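You operate a simulated robot arm through the tools that you are given. There is no shell and no other tool. Be economical: measure what you need, move in short steps, check, and stop when the job is done.

The job below is to be done with a simulated robot arm. You get a single attempt, and the scene is never put back.

TASK
Press the blue jar's lid shut and swap it for the green jar.
Fine: shut by the lever; the blue jar ends on the coaster, the green jar in a ring under the funnel. Set down upright: what you pick out.
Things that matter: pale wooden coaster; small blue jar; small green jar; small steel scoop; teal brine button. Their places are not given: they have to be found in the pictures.

It is judged by the outcome, as a careful person would: the job done as asked, and still so three seconds after it is handed in. It fails if anything else is knocked over, pushed out of place, dropped, spilled or broken. Lids that push on must go on centred and level and be pressed home; caps that screw on are set level and turned clockwise until they are tight.

THE ROBOT
A 5-joint arm with a two-finger parallel gripper, fixed in place. Base frame: the origin is at the foot of the arm, x ahead of it, y to its left, z up; the work surface is at about z = 0. Lengths are in m, angles in rad, forces in N, time in s.
With the tool pointing down near the work surface it reaches from about 0.26 to 0.6 m from the base axis. Its first joint turns from -1.152 to 1.152 rad. The tool tilts only in the upright plane through the base axis and itself; it spins freely about its own axis. Payload 1.57 kg.
The tool frame sits at the grasp point between the pads (the TCP): z along the fingers, y along the line on which they close. The tips reach 0.03 m beyond it. The gripper opens to 0.08 m. The fingers are 0.017 m wide and 0.012 m thick; the gripper's body (0.04 by 0.082 m) begins 0.08 m behind the TCP.
Orientation is that of the tool frame in the base frame, as a unit quaternion [x, y, z, w]. With the fingers straight down and closing along the base's y, the tool's x points along the base's -x, its y along +y and its z along -z.

THE INTERFACE
- The arm moves only by the tool play_rows. Its arguments are lists of equal length, an entry for each row: "translation": the shift along the tool's x, y, z in units of 200 mm (1.0 is 200 mm), a list of three; "delta_rot": the turn, a rotation vector about the tool's x, y, z in units of 60 degrees (1.0 is 60 degrees), a list of three; "hand": the gripper command, from -1 (shut) to 1 (fully open), values between in proportion. In form: {"translation": [[x, y, z], ...], "delta_rot": [[ax, ay, az], ...], "hand": [hand, ...]}. A call has 1 to 10 rows; each row is the pose to reach, as a shift and turn from the pose commanded when the call began, along the tool's axes at that moment. A call with a number of a shift or a turn outside -1 to 1 is refused whole. Each row takes 0.2 s and may step no farther than 0.05 m and 0.15 rad from the row before; otherwise, or with a gripper value out of range, the whole call is refused. Where a pose cannot be reached the arm comes as near as it can. A force on the tool above 50 N (or 10 N above the force at the start of the call, whichever is more), or a blocked arm, ends the call early, and 0.2 s more pass. The fingers move at their own pace (about 0.153 m/s each) and stop on an object; they squeeze with about 42 N. The grip force told is the motor's: it shows also when the fingers shut on nothing. Time passes only in rows, and 0.2 s behind the last, so rows that repeat a pose let the fingers close. It gives the time, the measured TCP pose, the force on the tool (base axes), the opening and the grip force at its end, in the units of the frame above (readings bear some noise), with the torque about the TCP (base axes, N m) and any sound that the robot's microphone picked up, and new pictures: "pictures" is both (left out), scene, wrist or none.
- Cameras (640 x 400 px; columns grow to the right, rows downward): "scene" is fixed at [0.0376, 0.3923, 0.5286]; the picture's right is [-0.76, -0.65, 0.00], its down [-0.34, 0.40, -0.85] and it looks along [0.55, -0.65, -0.53] (base axes); focal length 308 px, centre (320, 200). "wrist" rides on the gripper at [0.072, -0.007, -0.122] in the tool frame; the picture's right is [0.09, 1.00, 0.00], its down [-0.84, 0.08, -0.54] and it looks along [-0.54, 0.05, 0.84] (tool axes); focal length 238 px, centre (320, 200).
- point_at(camera, pixels): for up to 12 pixels [column, row] of the newest picture of that camera ("zoom" is the newest enlarged one), the place [x, y, z] in the base frame of the surface seen there, good to about 0.003 m. It takes no simulated time.
- close_up(camera, box): a new picture of the part [left, top, right, bottom] of that camera's present view, enlarged. It takes no simulated time.
- hand_in(): hands the job in; it is judged then, once.

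Keep the steps short. Do not move on a guess: measure, check each grasp and each placing, and mend mistakes. In all there are 80 turns and 200 pictures (those below and enlarged ones count). Leave the gripper open and the arm clear of the work at the hand-in unless told otherwise, and finish with a single line.

The tools are called after "Emit:" as a command line: name --argument value ..., lists and objects as JSON in quotes. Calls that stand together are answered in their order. play_rows: Moves the arm, as the interface text tells. Its arguments: {"type":"object","properties":{"translation":{"type":"array"},"delta_rot":{"type":"array"},"hand":{"type":"array"},"pictures":{"type":"string","enum":["both","scene","wrist","none"]}},"required":["translation","delta_rot","hand"]} The other tools are called the same way: point_at (camera, pixels) gives the place of the surface under pixels of a picture; close_up (camera, box) takes an enlarged picture of a part of a camera's view; hand_in () hands the job in.

At the start:

```text
time: 0.0
tool_pos: [0.3838, 0.0401, 0.3272]
tool_rot: [0.001, 1.0, 0.0, 0.0]
force: [-0.2, 0.0, -0.8]
torque: [-0.01, 0.0, -0.03]
width: 0.0801
gripper_force: 0.1
```

scene: 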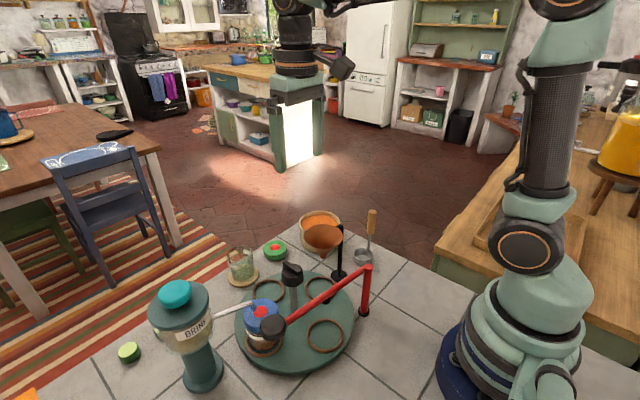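
wrist: 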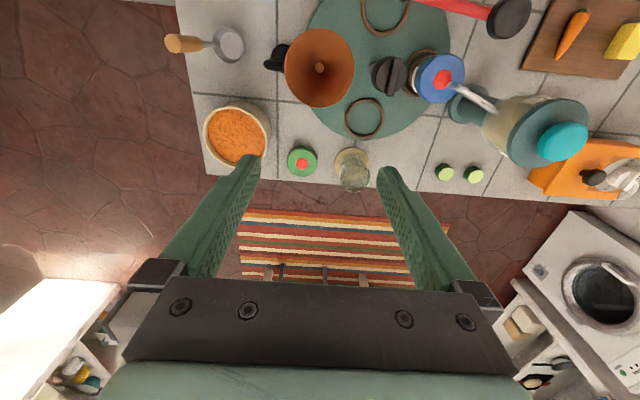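

I see a green turntable with rings, a red lever, a funnel, the blue jar and a brine dispenser. I'll look closer before moving.

Emit:
close_up --camera "scene" --box '[220, 200, 400, 380]'

Emit:
close_up --camera "wrist" --box '[180, 0, 520, 200]'

Emit:
close_up --camera "scene" --box '[80, 220, 320, 400]'

```text
2.22 times, centred on (310, 290) of scene
```

zoom: 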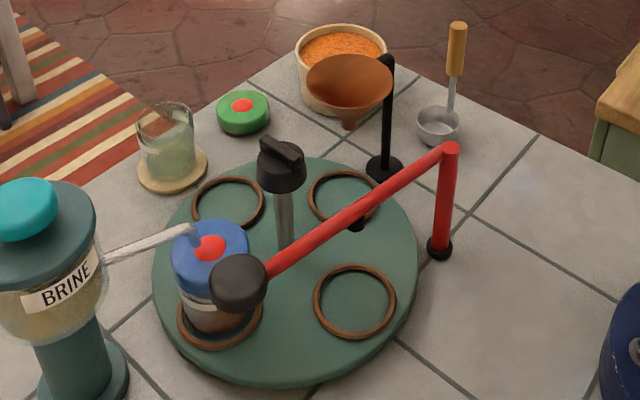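

```text
1.88 times, centred on (350, 100) of wrist
```

zoom: 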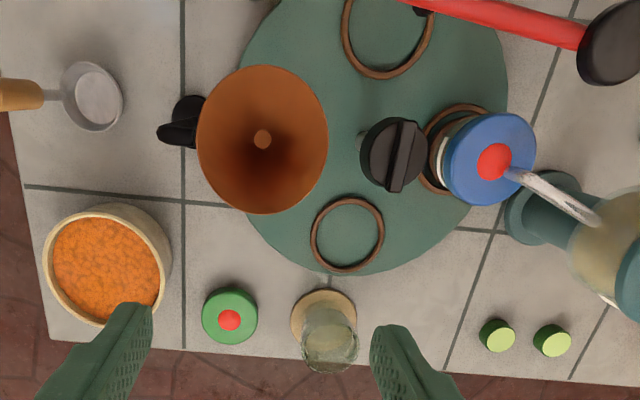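

```text
2.22 times, centred on (200, 310) of scene
```

zoom: 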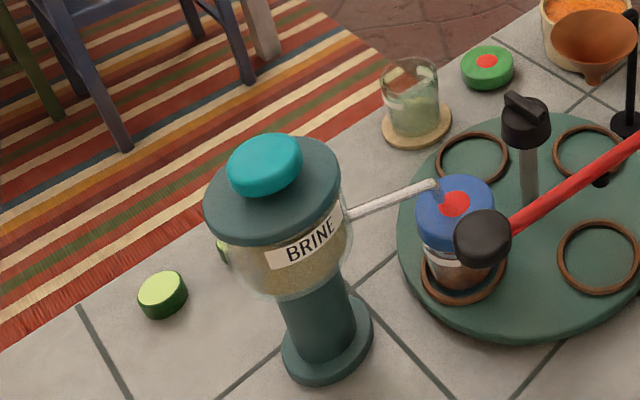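

Now measuring the key points in all parts.

Emit:
point_at --camera "scene" --pixels '[[262, 312], [270, 326], [292, 270], [325, 336], [285, 290], [243, 255], [241, 281], [275, 250], [345, 283], [320, 262], [367, 267], [363, 314]]'

Emit:
point_at --camera "wrist" --pixels '[[320, 68], [443, 78], [396, 76], [363, 118], [385, 10], [350, 160], [303, 162], [510, 18], [345, 187], [350, 150], [275, 58], [360, 60]]'

Emit:
close_up --camera "scene" --box '[220, 260, 320, 360]'

Emit:
close_up --camera "scene" --box '[290, 210, 390, 330]'

```text
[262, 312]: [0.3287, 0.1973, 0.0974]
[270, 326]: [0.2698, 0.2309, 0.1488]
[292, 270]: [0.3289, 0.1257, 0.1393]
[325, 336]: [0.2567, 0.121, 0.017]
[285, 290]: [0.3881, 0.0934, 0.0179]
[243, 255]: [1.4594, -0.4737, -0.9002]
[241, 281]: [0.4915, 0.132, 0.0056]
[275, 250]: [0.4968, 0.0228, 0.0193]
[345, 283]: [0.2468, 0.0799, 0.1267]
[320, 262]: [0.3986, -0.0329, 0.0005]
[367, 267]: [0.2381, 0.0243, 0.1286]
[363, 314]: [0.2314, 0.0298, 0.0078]
```

```text
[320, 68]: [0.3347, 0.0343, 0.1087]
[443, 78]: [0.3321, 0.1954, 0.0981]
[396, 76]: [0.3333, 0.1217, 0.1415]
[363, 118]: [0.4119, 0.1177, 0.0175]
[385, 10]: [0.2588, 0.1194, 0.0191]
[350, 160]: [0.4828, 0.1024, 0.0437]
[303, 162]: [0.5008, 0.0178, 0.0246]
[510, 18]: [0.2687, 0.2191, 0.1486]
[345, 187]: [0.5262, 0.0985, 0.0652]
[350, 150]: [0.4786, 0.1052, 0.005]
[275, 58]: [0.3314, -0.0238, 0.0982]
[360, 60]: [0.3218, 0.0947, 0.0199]
```

```text
4.00 times, centred on (270, 310) of scene
```

zoom: 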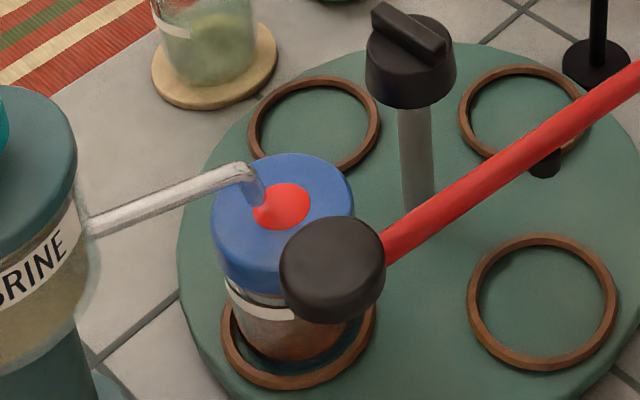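

```text
3.33 times, centred on (340, 270) of scene
```

zoom: 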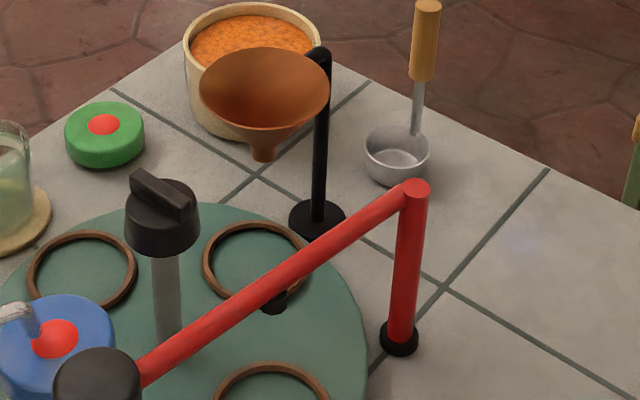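

The turntable's centre knob is near (0.33, 0.125), with rings at +x (free), +y (blue jar), -x (under the lever) and -y (under the funnel). Next I'll measure the green jar, spout, funnel and knob in detail.

Emit:
close_up --camera "wrist" --box '[280, 80, 440, 200]'

Emit:
point_at --camera "scene" --pixels '[[229, 279], [258, 279], [243, 289], [231, 253], [254, 254], [242, 270], [282, 306], [255, 308], [322, 254], [322, 247], [291, 281], [358, 299]]'

Emit:
close_up --camera "scene" --box '[215, 235, 295, 295]'

```text
3.33 times, centred on (360, 140) of wrist
```

zoom: 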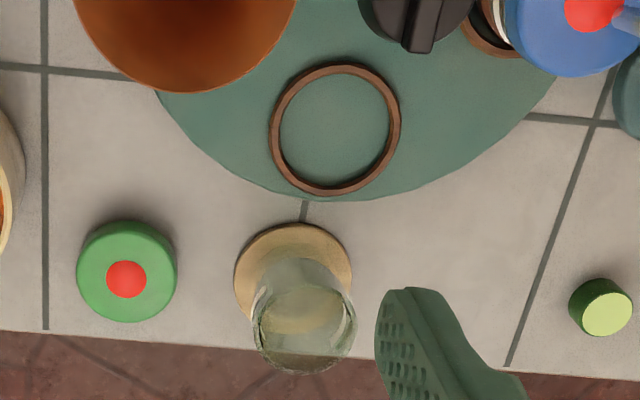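

```text
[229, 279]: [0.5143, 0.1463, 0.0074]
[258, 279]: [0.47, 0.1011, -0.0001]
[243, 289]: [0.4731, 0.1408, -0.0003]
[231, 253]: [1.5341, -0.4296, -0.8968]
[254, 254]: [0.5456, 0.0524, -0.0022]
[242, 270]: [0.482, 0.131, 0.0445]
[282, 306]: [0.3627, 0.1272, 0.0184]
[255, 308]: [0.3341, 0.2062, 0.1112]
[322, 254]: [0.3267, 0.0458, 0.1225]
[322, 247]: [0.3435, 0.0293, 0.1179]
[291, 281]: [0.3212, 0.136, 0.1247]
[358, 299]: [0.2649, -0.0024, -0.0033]
```

```text
6.67 times, centred on (255, 265) of scene
```

zoom: 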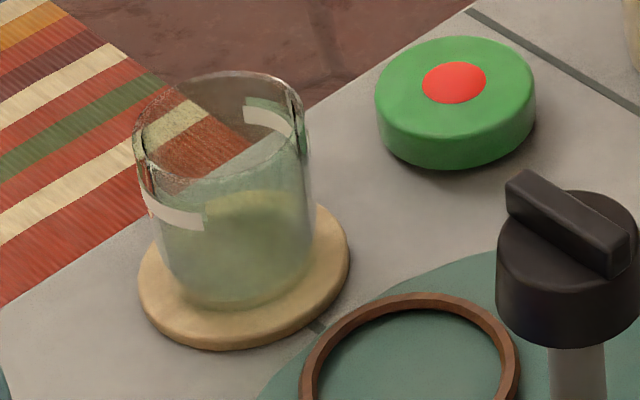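

Checking coaster edges and jar surface points in the newest zoom.

Emit:
point_at --camera "zoom" --pixels '[[146, 285], [342, 260], [215, 336], [320, 215], [155, 250], [180, 215], [270, 115], [235, 176], [220, 75], [150, 100], [295, 110], [235, 290]]'

Emit:
close_up --camera "wrist" --box '[310, 130, 390, 200]'

```text
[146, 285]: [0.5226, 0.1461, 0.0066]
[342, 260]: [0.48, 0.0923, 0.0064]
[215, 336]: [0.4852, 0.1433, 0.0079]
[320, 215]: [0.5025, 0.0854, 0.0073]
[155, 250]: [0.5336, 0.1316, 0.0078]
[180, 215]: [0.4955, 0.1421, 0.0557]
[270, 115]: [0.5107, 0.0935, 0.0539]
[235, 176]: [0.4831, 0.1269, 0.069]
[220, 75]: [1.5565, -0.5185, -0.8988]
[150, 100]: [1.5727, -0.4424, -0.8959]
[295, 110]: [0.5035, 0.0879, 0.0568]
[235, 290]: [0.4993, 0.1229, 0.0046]
```

```text
5.71 times, centred on (350, 165) of wrist
```

zoom: 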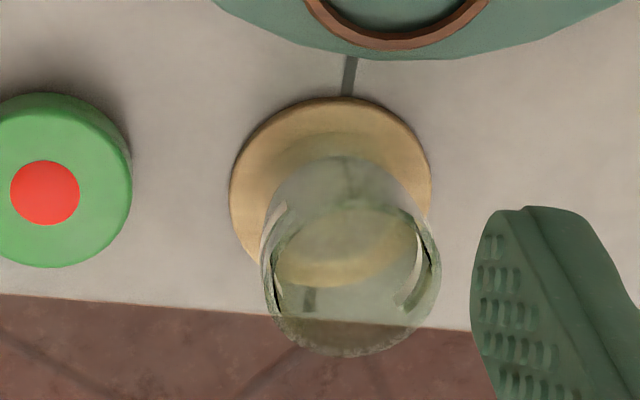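

The green jar is centred near (0.505, 0.116), about 0.053 across, with its rim at z≈0.069. The free ring is near (0.411, 0.120). I'll move above the green jar, gripper open.

Emit:
play_rows --translation '[[-0.121, 0.076, 0.127], [-0.242, 0.152, 0.254], [-0.363, 0.228, 0.381], [-0.484, 0.304, 0.508], [-0.606, 0.38, 0.636], [-0.606, 0.38, 0.636]]' --delta_rot '[[0, 0, 0], [0, 0, 0], [0, 0, 0], [0, 0, 0], [0, 0, 0], [0, 0, 0]]' --hand '[1, 1, 1, 1, 1, 1]'

```text
time: 1.4
tool_pos: [0.5065, 0.1154, 0.1983]
tool_rot: [0.0, 1.0, 0.0, 0.0]
force: [-0.1, 0.9, 0.1]
torque: [0.03, -0.03, -0.03]
width: 0.0802
gripper_force: 0.0
```

scene: 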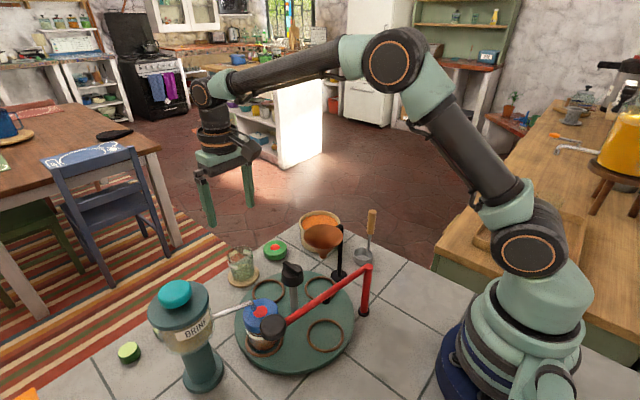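
wrist: 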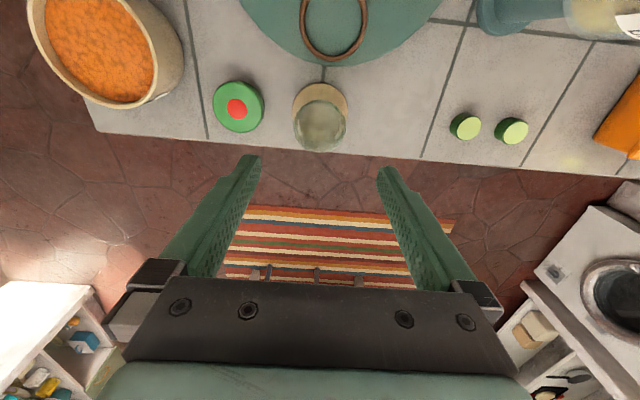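

Emit:
close_up --camera "wrist" --box '[280, 0, 380, 160]'

Emit:
close_up --camera "wrist" --box '[272, 70, 368, 160]'

```text
2.50 times, centred on (330, 80) of wrist
```

zoom: 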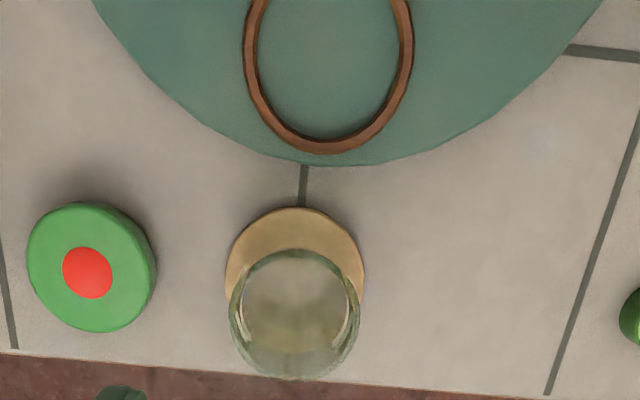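

```text
4.44 times, centred on (320, 115) of wrist
```

zoom: 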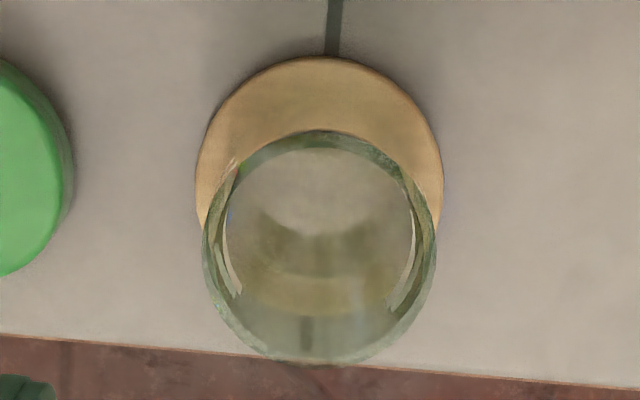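

The rim centre measures about (0.504, 0.115) and the gripper straddles it. I'll descend to z≈0.047 with the fingers open.

Emit:
play_rows --translation '[[0.0125, 0, 0.19], [0.0125, 0, 0.38], [0.0125, 0, 0.57], [0.0125, 0, 0.755], [0.0125, 0, 0.755]]' --delta_rot '[[0, 0, 0], [0, 0, 0], [0, 0, 0], [0, 0, 0], [0, 0, 0]]' --hand '[1, 1, 1, 1, 1]'

Emit:
close_up --camera "scene" --box '[200, 220, 300, 300]'

```text
time: 2.6
tool_pos: [0.5041, 0.1149, 0.0495]
tool_rot: [0.0, 1.0, 0.0, 0.0]
force: [-0.7, -0.3, 0.1]
torque: [0.0, -0.02, 0.0]
width: 0.0799
gripper_force: 0.0
```

scene: 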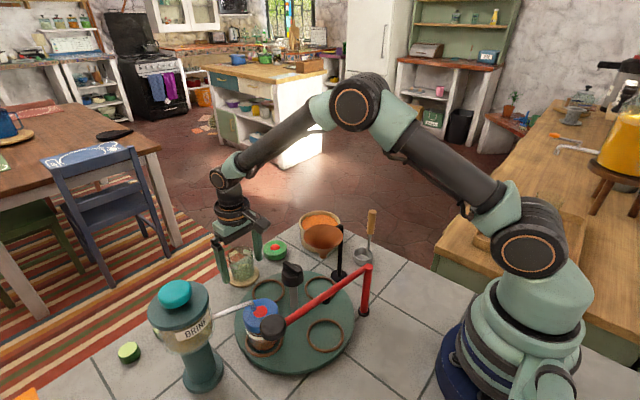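
wrist: 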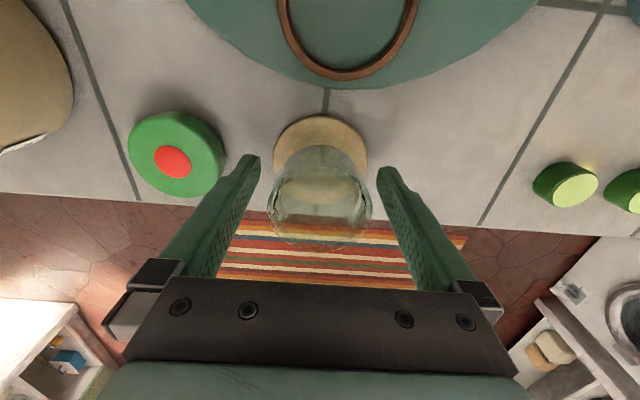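

```text
5.00 times, centred on (250, 260) of scene
```

zoom: 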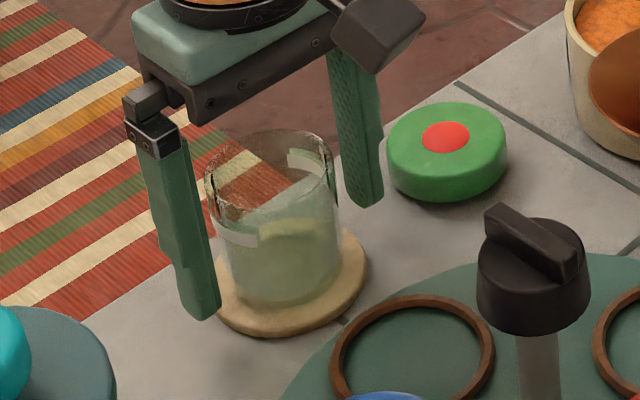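

The jar stands between the fingers with clearance. Closing now.

Emit:
play_rows --translation '[[0, 0, 0], [0, 0, 0], [0, 0, 0]]' --delta_rot '[[0, 0, 0], [0, 0, 0], [0, 0, 0]]' --hand '[0.2, 0.2, 0.2]'

Emit:
close_up --camera "wrist" --box '[240, 100, 400, 260]'

```text
time: 3.4
tool_pos: [0.5038, 0.1129, 0.0495]
tool_rot: [0.001, 1.0, 0.001, 0.0]
force: [0.1, 0.2, 1.4]
torque: [0.01, 0.01, 0.03]
width: 0.0514
gripper_force: 42.0
```

scene: 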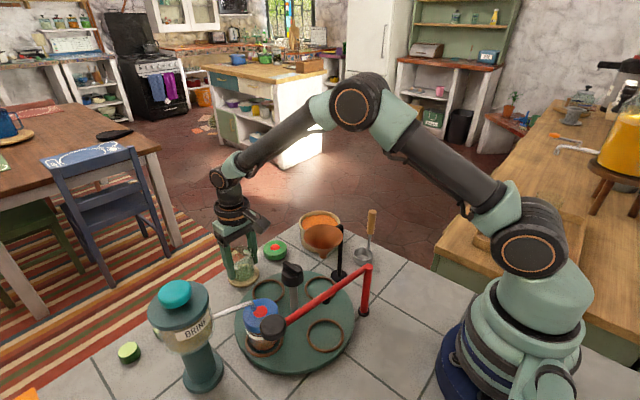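
wrist: 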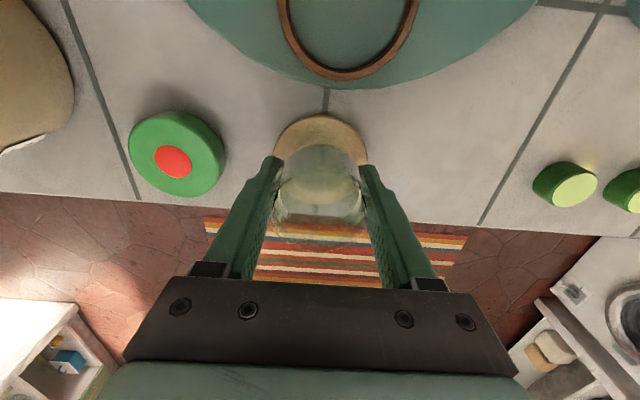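

```text
2.50 times, centred on (320, 180) of wrist
```

zoom: 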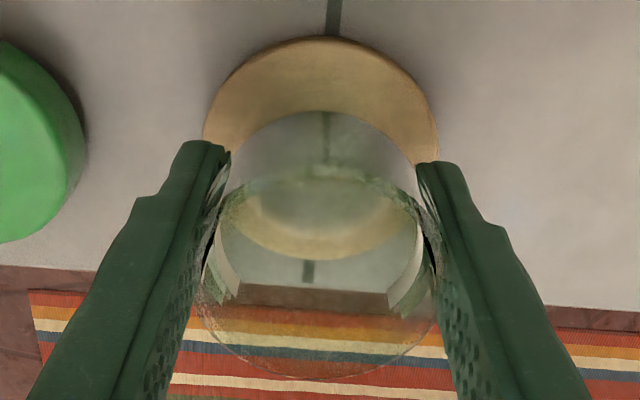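

The jar is held (width 0.0514, 42 N). I'll lift it 0.08 m and re-measure the free ring.

Emit:
play_rows --translation '[[0, 0, -0.1], [0, 0, -0.25], [0, 0, -0.4], [0, 0, -0.4]]' --delta_rot '[[0, 0, 0], [0, 0, 0], [0, 0, 0], [0, 0, 0]]' --hand '[0.2, 0.2, 0.2, 0.2]'

Emit:
close_up --camera "scene" --box '[230, 210, 330, 310]'

```text
time: 4.4
tool_pos: [0.5024, 0.1147, 0.1293]
tool_rot: [0.001, 1.0, 0.0, 0.0]
force: [0.5, -0.5, -0.8]
torque: [0.03, -0.03, -0.02]
width: 0.0513
gripper_force: 41.8
```

scene: 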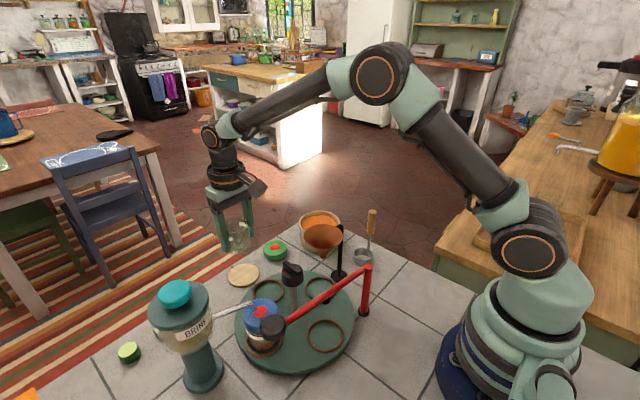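
wrist: 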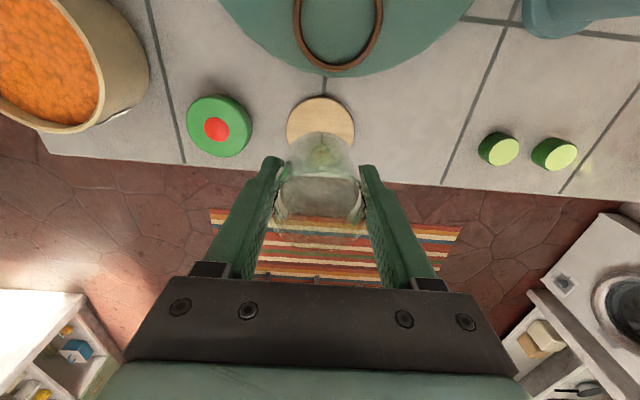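

```text
4.00 times, centred on (280, 260) of scene
```

zoom: 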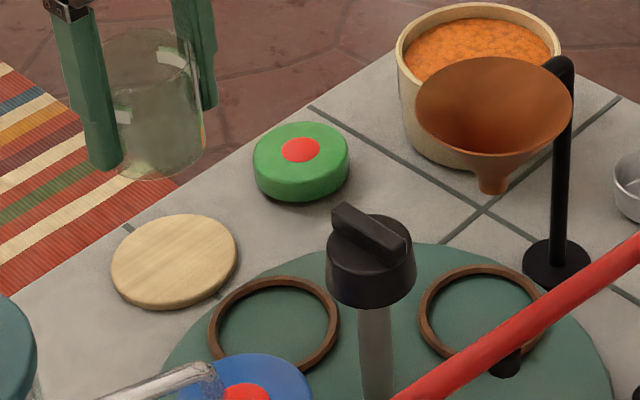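

Emit:
point_at --camera "zoom" --pixels '[[213, 328], [275, 282], [333, 325], [238, 291], [317, 359], [116, 265], [233, 250], [180, 216], [165, 303], [494, 190], [425, 312], [482, 269]]'

Emit:
point_at --camera "wrist" --pixels '[[297, 23], [380, 23], [337, 69], [308, 57], [370, 55], [320, 122]]'

```text
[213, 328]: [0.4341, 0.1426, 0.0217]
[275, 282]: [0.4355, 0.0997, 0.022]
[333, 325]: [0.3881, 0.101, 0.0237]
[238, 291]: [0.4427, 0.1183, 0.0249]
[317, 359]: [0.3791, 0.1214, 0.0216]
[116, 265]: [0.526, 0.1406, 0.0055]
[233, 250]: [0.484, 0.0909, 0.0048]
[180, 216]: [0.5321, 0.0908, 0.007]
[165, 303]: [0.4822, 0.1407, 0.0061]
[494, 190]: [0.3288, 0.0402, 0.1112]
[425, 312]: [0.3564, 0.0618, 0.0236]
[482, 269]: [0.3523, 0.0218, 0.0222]
```

```text
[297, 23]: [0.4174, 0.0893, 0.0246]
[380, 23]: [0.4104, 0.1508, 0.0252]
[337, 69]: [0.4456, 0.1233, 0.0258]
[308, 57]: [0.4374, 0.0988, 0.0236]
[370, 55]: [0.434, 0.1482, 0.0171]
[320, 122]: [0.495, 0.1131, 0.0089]
```

The ring centre fits to (0.412, 0.1205) and the jar sits about 1 mm toward +x of the TCP. I'll move over the ring and lower to z≈0.085 to check.

Emit:
play_rows --translation '[[0.16, 0.01, 0], [0.31, 0.02, 0], [0.457, 0.029, 0], [0.457, 0.029, 0.12], [0.457, 0.029, 0.22], [0.457, 0.029, 0.22]]' --delta_rot '[[0, 0, 0], [0, 0, 0], [0, 0, 0], [0, 0, 0], [0, 0, 0], [0, 0, 0]]' --hand '[0.2, 0.2, 0.2, 0.2, 0.2, 0.2]'

Emit:
close_up --camera "scene" --box '[220, 210, 340, 330]'

Emit:
close_up --camera "wrist" --box '[240, 80, 400, 240]'

```text
time: 5.8
tool_pos: [0.4121, 0.1205, 0.0837]
tool_rot: [0.001, 1.0, -0.001, 0.0]
force: [0.0, -0.5, -1.6]
torque: [0.01, 0.02, 0.01]
width: 0.0514
gripper_force: 42.6
```

scene: 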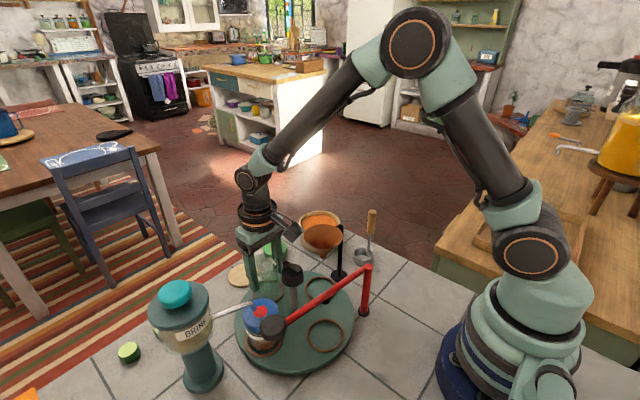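
wrist: 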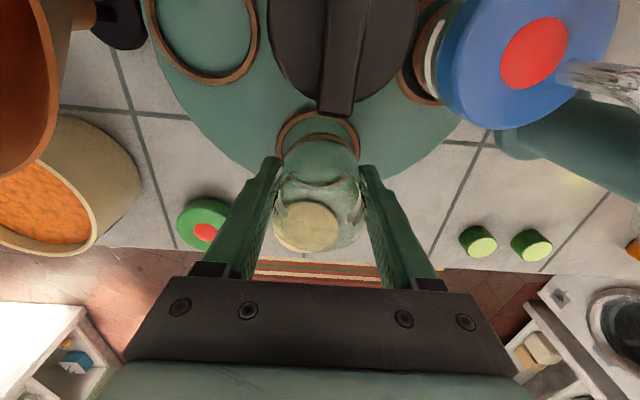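

```text
3.33 times, centred on (280, 270) of scene
```

zoom: 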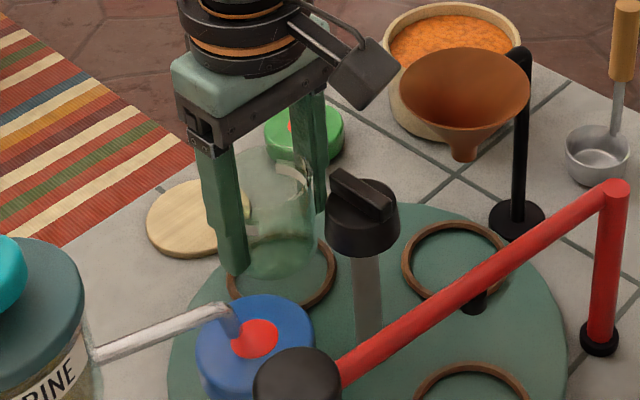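

```text
2.50 times, centred on (320, 160) of wrist
```

zoom: 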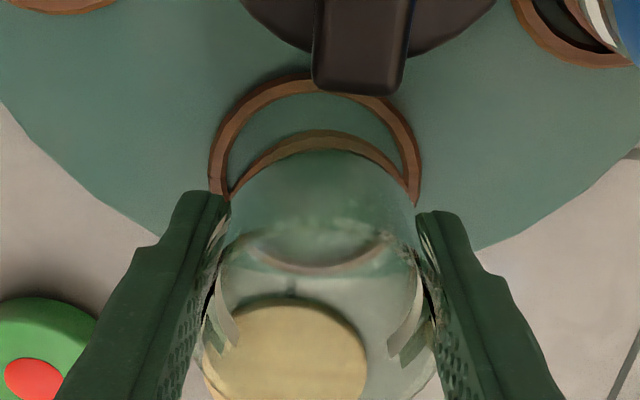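

The ring reads about 1 mm toward -y from the jar, so I'll correct that and lower gently to z≈0.0625.

Emit:
play_rows --translation '[[0, -0.006, 0], [0, -0.006, 0.05], [0, -0.006, 0.09], [0, -0.006, 0.106]]' --delta_rot '[[0, 0, 0], [0, 0, 0], [0, 0, 0], [0, 0, 0]]' --hand '[0.2, 0.2, 0.2, 0.2]'

Emit:
close_up --camera "scene" --box '[230, 230, 320, 320]'

Emit:
close_up --camera "wrist" --box '[240, 80, 400, 240]'

```text
time: 6.8
tool_pos: [0.4111, 0.119, 0.0635]
tool_rot: [0.001, 1.0, 0.0, 0.001]
force: [0.9, 0.1, -0.7]
torque: [-0.05, -0.02, 0.0]
width: 0.0512
gripper_force: 42.3
```

scene: 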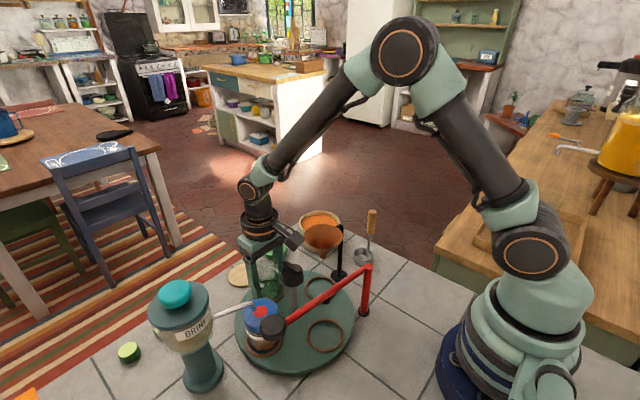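
wrist: 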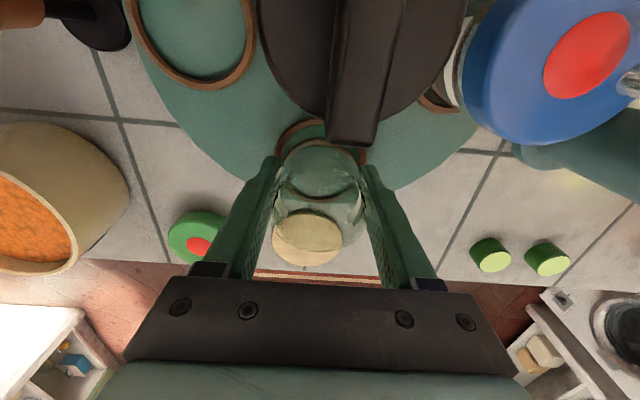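

```text
4.44 times, centred on (275, 275) of scene
```

zoom: 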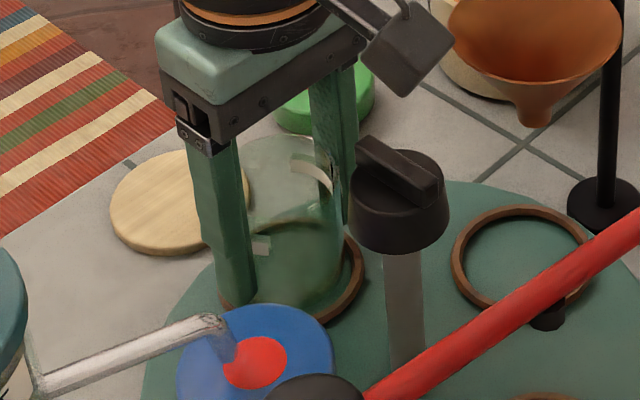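

```text
2.50 times, centred on (320, 160) of wrist
```

zoom: 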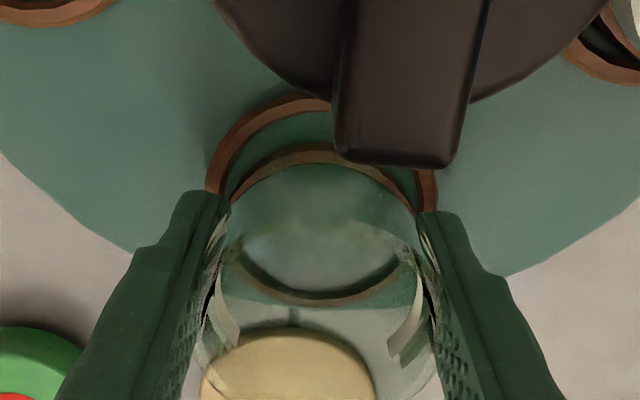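

The jar is centred in the ring (ring cols 205–438, jar centre ≈ 322). I'll lower it the last 3 mm.

Emit:
play_rows --translation '[[0, 0, 0.006], [0, 0, 0.012], [0, 0, 0.016], [0, 0, 0.016]]' --delta_rot '[[0, 0, 0], [0, 0, 0], [0, 0, 0], [0, 0, 0]]' --hand '[0.2, 0.2, 0.2, 0.2]' --pictures "scene"

Emit:
close_up --camera "scene" --box '[230, 240, 310, 320]'

```text
time: 7.8
tool_pos: [0.4125, 0.1209, 0.0603]
tool_rot: [0.0, 1.0, 0.0, 0.002]
force: [-10.0, 0.8, 28.3]
torque: [0.01, -0.55, 0.0]
width: 0.0514
gripper_force: 41.7
```

scene: 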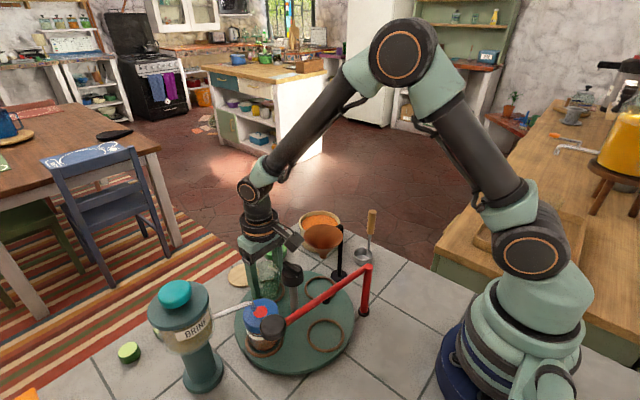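

```text
5.00 times, centred on (270, 280) of scene
```

zoom: 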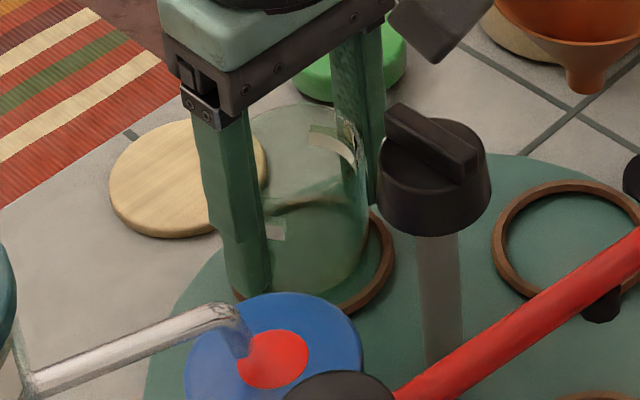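

It made contact at z 0.0603, which is the turntable level (28 N). I'll back off 1 mm and open slightly.

Emit:
play_rows --translation '[[0, 0, -0.006], [0, 0, -0.006], [0, 0, -0.006], [0, 0, -0.006]]' --delta_rot '[[0, 0, 0], [0, 0, 0], [0, 0, 0], [0, 0, 0]]' --hand '[0.2, 0.2, 0.6, 0.6]'

Emit:
close_up --camera "scene" --box '[230, 240, 310, 320]'

Emit:
close_up --camera "wrist" --box '[240, 80, 400, 240]'

```text
time: 8.8
tool_pos: [0.4122, 0.119, 0.0612]
tool_rot: [0.0, 1.0, 0.0, 0.0]
force: [0.6, -0.1, 0.4]
torque: [-0.01, 0.01, -0.02]
width: 0.064
gripper_force: 0.1
```

scene: 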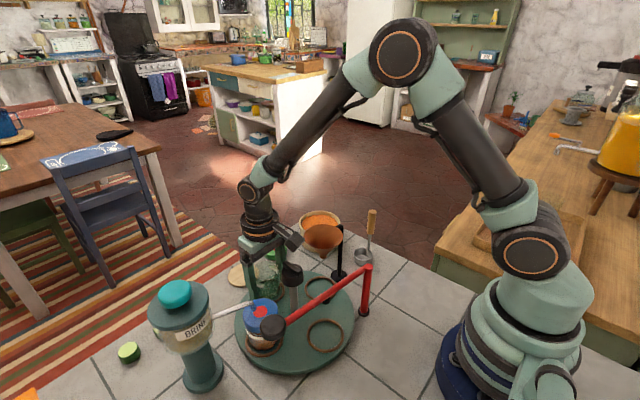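
wrist: 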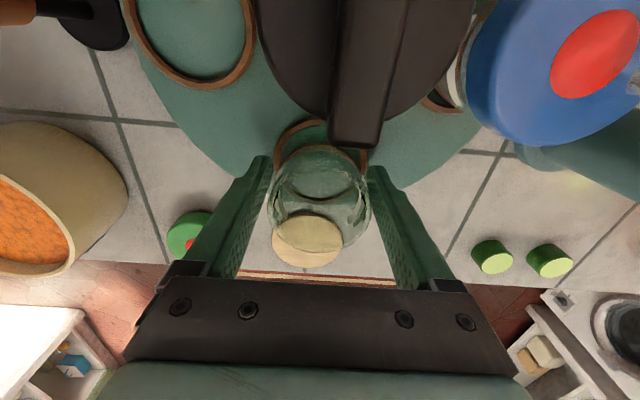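

```text
5.00 times, centred on (270, 280) of scene
```

zoom: 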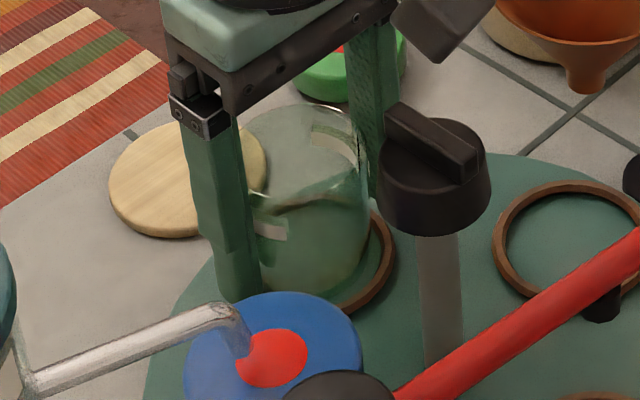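

```text
2.50 times, centred on (320, 160) of wrist
```

zoom: 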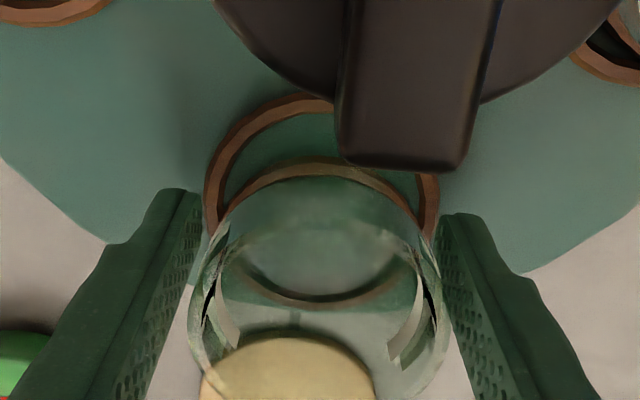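

The jar is released. I'll lift straight clear with the fingers open and inspect how it sits.

Emit:
play_rows --translation '[[0, 0, 0], [0, 0, -0.1], [0, 0, -0.3], [0, 0, -0.5], [0, 0, -0.7], [0, 0, -0.7]]' --delta_rot '[[0, 0, 0], [0, 0, 0], [0, 0, 0], [0, 0, 0], [0, 0, 0], [0, 0, 0]]' --hand '[0.75, 0.75, 0.75, 0.75, 0.75, 0.75]'

Emit:
close_up --camera "scene" --box '[230, 240, 310, 320]'

Emit:
close_up --camera "wrist" --box '[200, 0, 520, 200]'

```text
time: 10.2
tool_pos: [0.4123, 0.1196, 0.1992]
tool_rot: [0.0, 1.0, 0.0, 0.0]
force: [-0.1, -0.1, 0.4]
torque: [0.0, 0.02, 0.01]
width: 0.0701
gripper_force: 0.1
```

scene: 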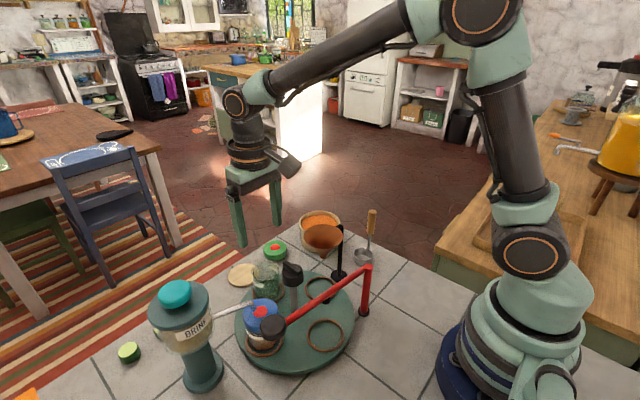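
wrist: 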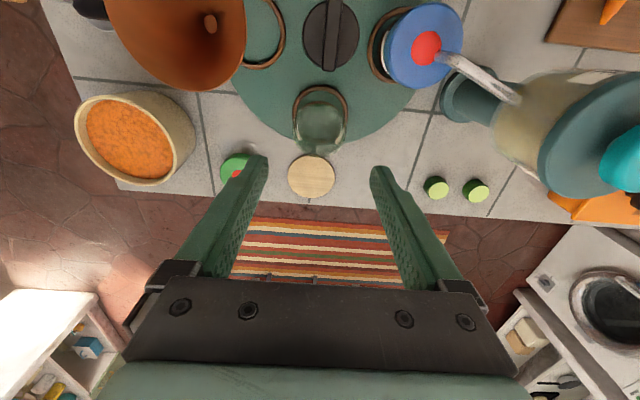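

```text
5.00 times, centred on (270, 280) of scene
```

zoom: 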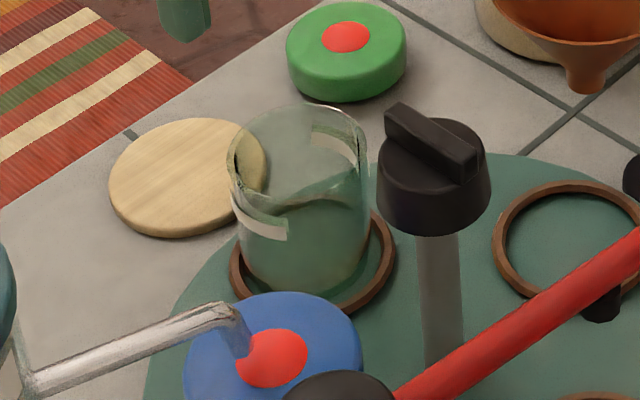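

```text
2.00 times, centred on (360, 100) of wrist
```

zoom: 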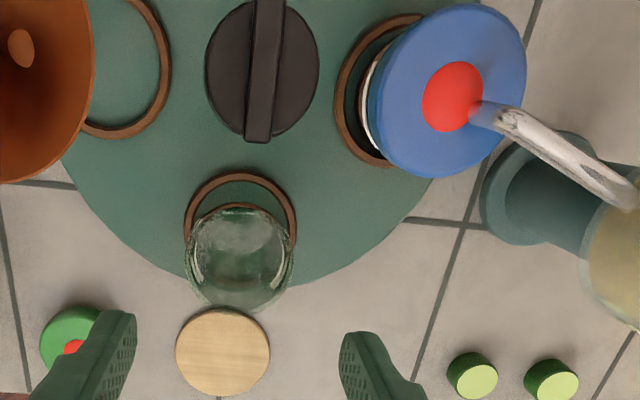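

Emit:
close_up --camera "scene" --box '[250, 255, 290, 305]'

Emit:
close_up --camera "wrist" --box '[280, 75, 360, 165]'

```text
8.00 times, centred on (270, 280) of scene
```

zoom: 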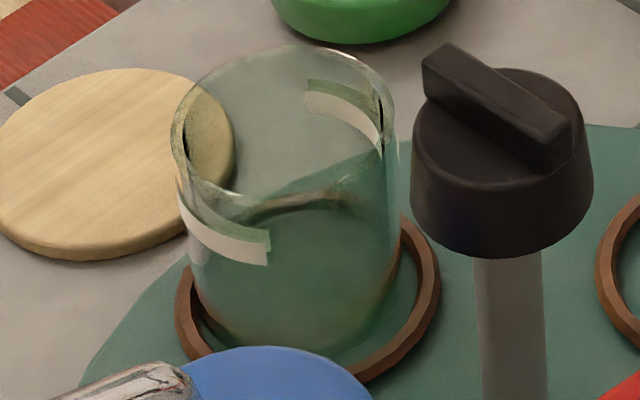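

```text
4.44 times, centred on (320, 120) of wrist
```

zoom: 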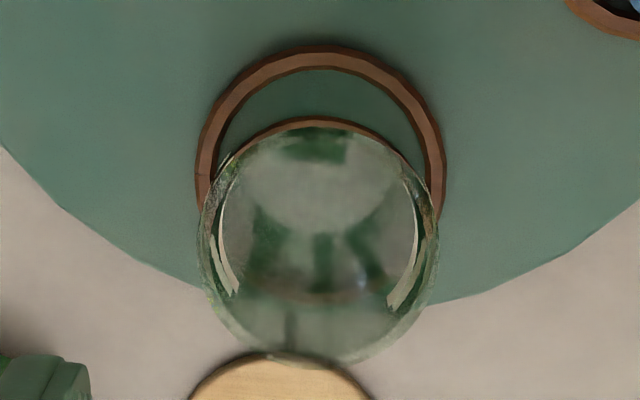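

The jar stands upright and centred in the ring. Next is the turntable knob: its ridge runs along x, matching my closing direction. I'll measure its height and centre.

Emit:
point_at --camera "wrist" --pixels '[[331, 5], [329, 35], [327, 62], [312, 35], [346, 35], [305, 35], [355, 35], [324, 35], [335, 35], [425, 48], [442, 60], [210, 22]]'

Emit:
point_at --camera "zoom" --pixels '[[320, 60]]'

Emit:
point_at --camera "scene" --pixels '[[285, 264], [299, 274], [292, 284], [300, 269], [248, 305], [240, 307], [252, 303], [272, 323], [285, 327], [262, 323]]'

Emit:
close_up --camera "wrist" --box '[240, 0, 480, 100]'

```text
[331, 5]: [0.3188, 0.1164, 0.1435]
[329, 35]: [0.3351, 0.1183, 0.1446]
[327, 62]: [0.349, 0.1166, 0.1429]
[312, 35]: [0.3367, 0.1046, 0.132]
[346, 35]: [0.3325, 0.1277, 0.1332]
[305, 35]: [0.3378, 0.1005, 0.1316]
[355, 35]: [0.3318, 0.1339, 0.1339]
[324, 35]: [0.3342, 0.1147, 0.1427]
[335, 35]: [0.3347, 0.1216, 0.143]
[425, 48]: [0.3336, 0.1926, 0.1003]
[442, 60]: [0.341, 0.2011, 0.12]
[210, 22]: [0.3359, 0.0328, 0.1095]
```

```text
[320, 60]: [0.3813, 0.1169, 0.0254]
```

```text
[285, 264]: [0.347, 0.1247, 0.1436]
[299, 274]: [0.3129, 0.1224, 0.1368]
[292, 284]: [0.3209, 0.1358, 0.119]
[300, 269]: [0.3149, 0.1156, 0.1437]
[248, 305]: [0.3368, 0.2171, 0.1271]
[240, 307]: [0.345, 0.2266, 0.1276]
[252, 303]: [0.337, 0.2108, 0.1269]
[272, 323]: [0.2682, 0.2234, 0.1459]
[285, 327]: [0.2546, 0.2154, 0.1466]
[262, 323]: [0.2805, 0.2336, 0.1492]
```

```text
2.67 times, centred on (360, 50) of wrist
```

zoom: 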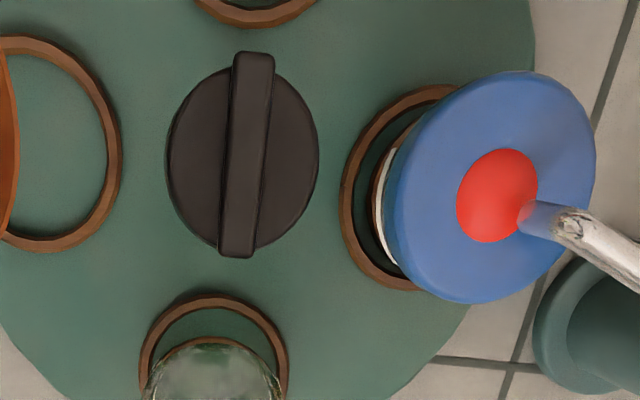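

The knob ridge is centred at (0.3335, 0.119), top at z 0.1435, above a disc at z 0.1325. I'll narrow the fingers to 0.03 and move above it.

Emit:
play_rows --translation '[[0.15, 0, 0], [0.28, -0.002, 0], [0.394, -0.003, 0], [0.394, -0.003, 0]]' --delta_rot '[[0, 0, 0], [0, 0, 0], [0, 0, 0], [0, 0, 0]]' --hand '[-0.25, -0.25, -0.25, -0.25]'

Emit:
close_up --camera "scene" --box '[230, 210, 350, 310]'

```text
time: 11.2
tool_pos: [0.3334, 0.1184, 0.2013]
tool_rot: [0.001, 1.0, 0.0, 0.0]
force: [0.2, -0.4, 0.4]
torque: [0.0, -0.05, 0.0]
width: 0.0299
gripper_force: 0.1
```

scene: 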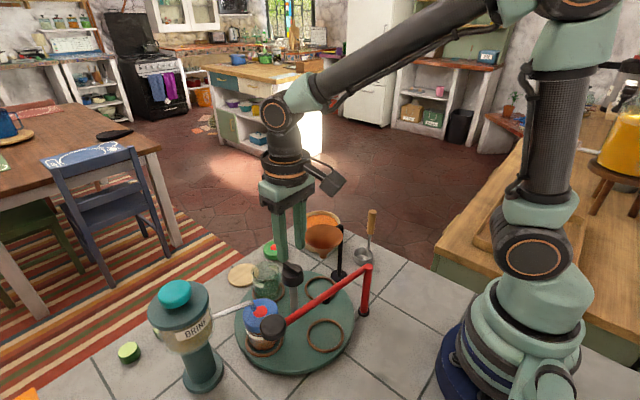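
wrist: 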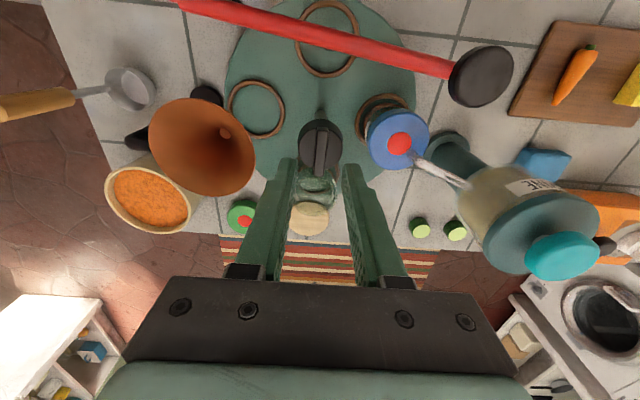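

```text
4.00 times, centred on (290, 260) of scene
```

zoom: 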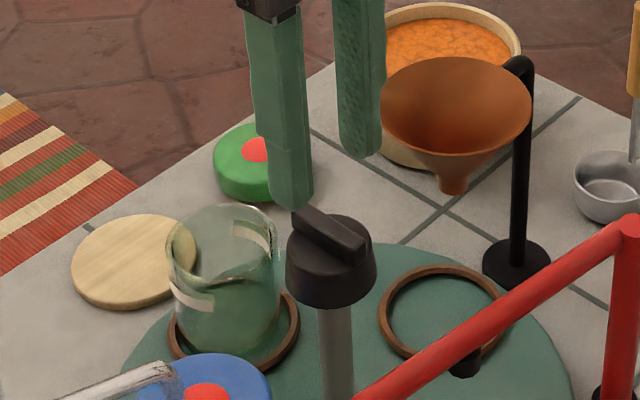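

The fingers straddle the ridge in y. Descending to z≈0.165 and closing.

Emit:
play_rows --translation '[[0, 0, 0.1], [0, 0, 0.18], [0, 0, 0.18], [0, 0, 0.18], [0, 0, 0.18]]' --delta_rot '[[0, 0, 0], [0, 0, 0], [0, 0, 0], [0, 0, 0], [0, 0, 0]]' --hand '[-0.25, -0.25, -0.25, -1, -1]'

Emit:
close_up --camera "scene" --box '[230, 210, 350, 310]'

```text
time: 12.4
tool_pos: [0.3339, 0.1198, 0.165]
tool_rot: [0.0, 1.0, 0.001, 0.0]
force: [0.3, 1.9, -4.2]
torque: [0.06, -0.51, -0.02]
width: 0.0093
gripper_force: 27.7
```

scene: 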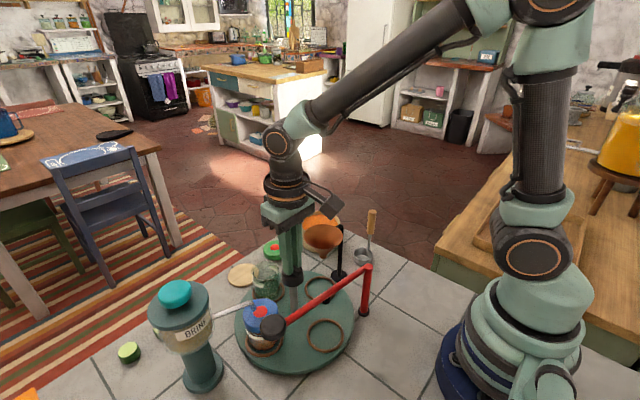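
wrist: 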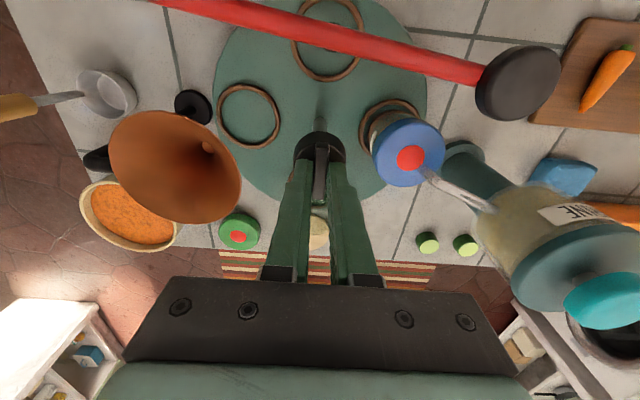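

```text
4.00 times, centred on (290, 260) of scene
```

zoom: 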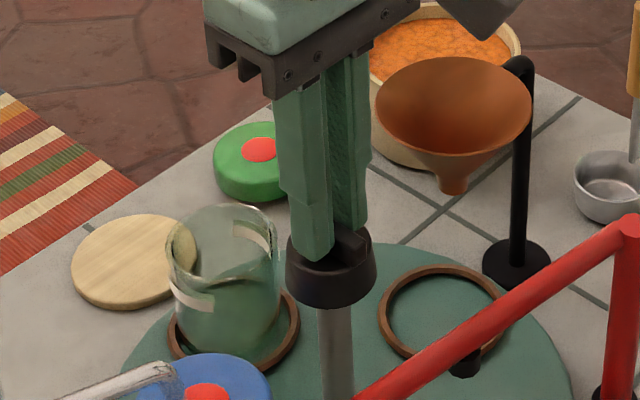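

The ridge is gripped (0.0093). I'll check the lever's press-nub height, then turn 30° counter-clockwise and look.

Emit:
point_at --camera "zoom" --pixels '[[465, 362], [462, 372], [450, 345], [420, 330]]'

Emit:
play_rows --translation '[[0, 0, 0], [0, 0, 0], [0, 0, 0], [0, 0, 0], [0, 0, 0], [0, 0, 0]]' --delta_rot '[[0, 0, -0.06], [0, 0, -0.17], [0, 0, -0.29], [0, 0, -0.4], [0, 0, -0.5], [0, 0, -0.5]]' --hand '[-1, -1, -1, -1, -1, -1]'

Emit:
close_up --camera "scene" --box '[220, 230, 380, 380]'

```text
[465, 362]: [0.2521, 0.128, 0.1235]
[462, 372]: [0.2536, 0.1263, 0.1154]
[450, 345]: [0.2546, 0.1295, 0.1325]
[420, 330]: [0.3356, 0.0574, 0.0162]
```

```text
time: 13.8
tool_pos: [0.3334, 0.1193, 0.165]
tool_rot: [-0.259, 0.966, 0.001, 0.001]
force: [17.8, 2.1, -20.7]
torque: [-0.07, -0.27, 0.01]
width: 0.0097
gripper_force: 28.3
```

scene: 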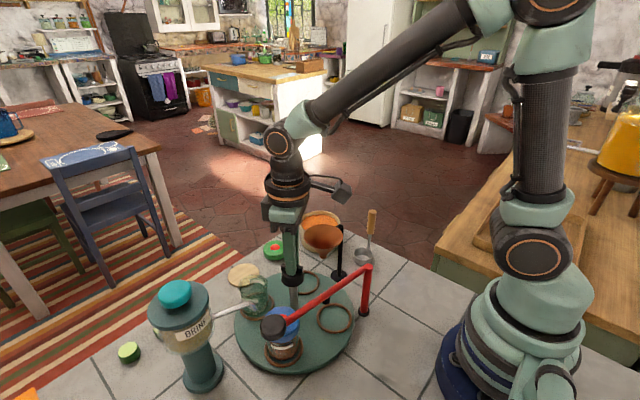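
wrist: 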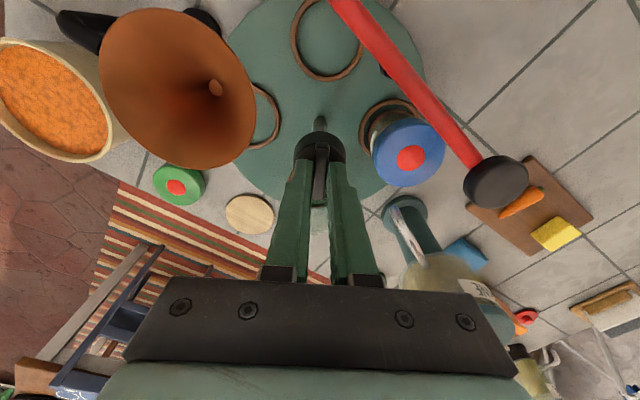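

```text
2.67 times, centred on (300, 305) of scene
```

zoom: 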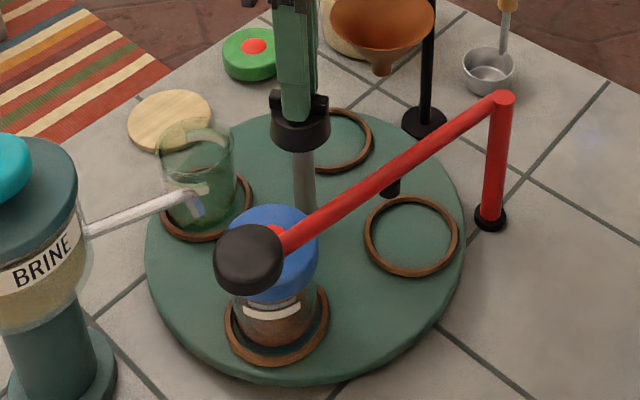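

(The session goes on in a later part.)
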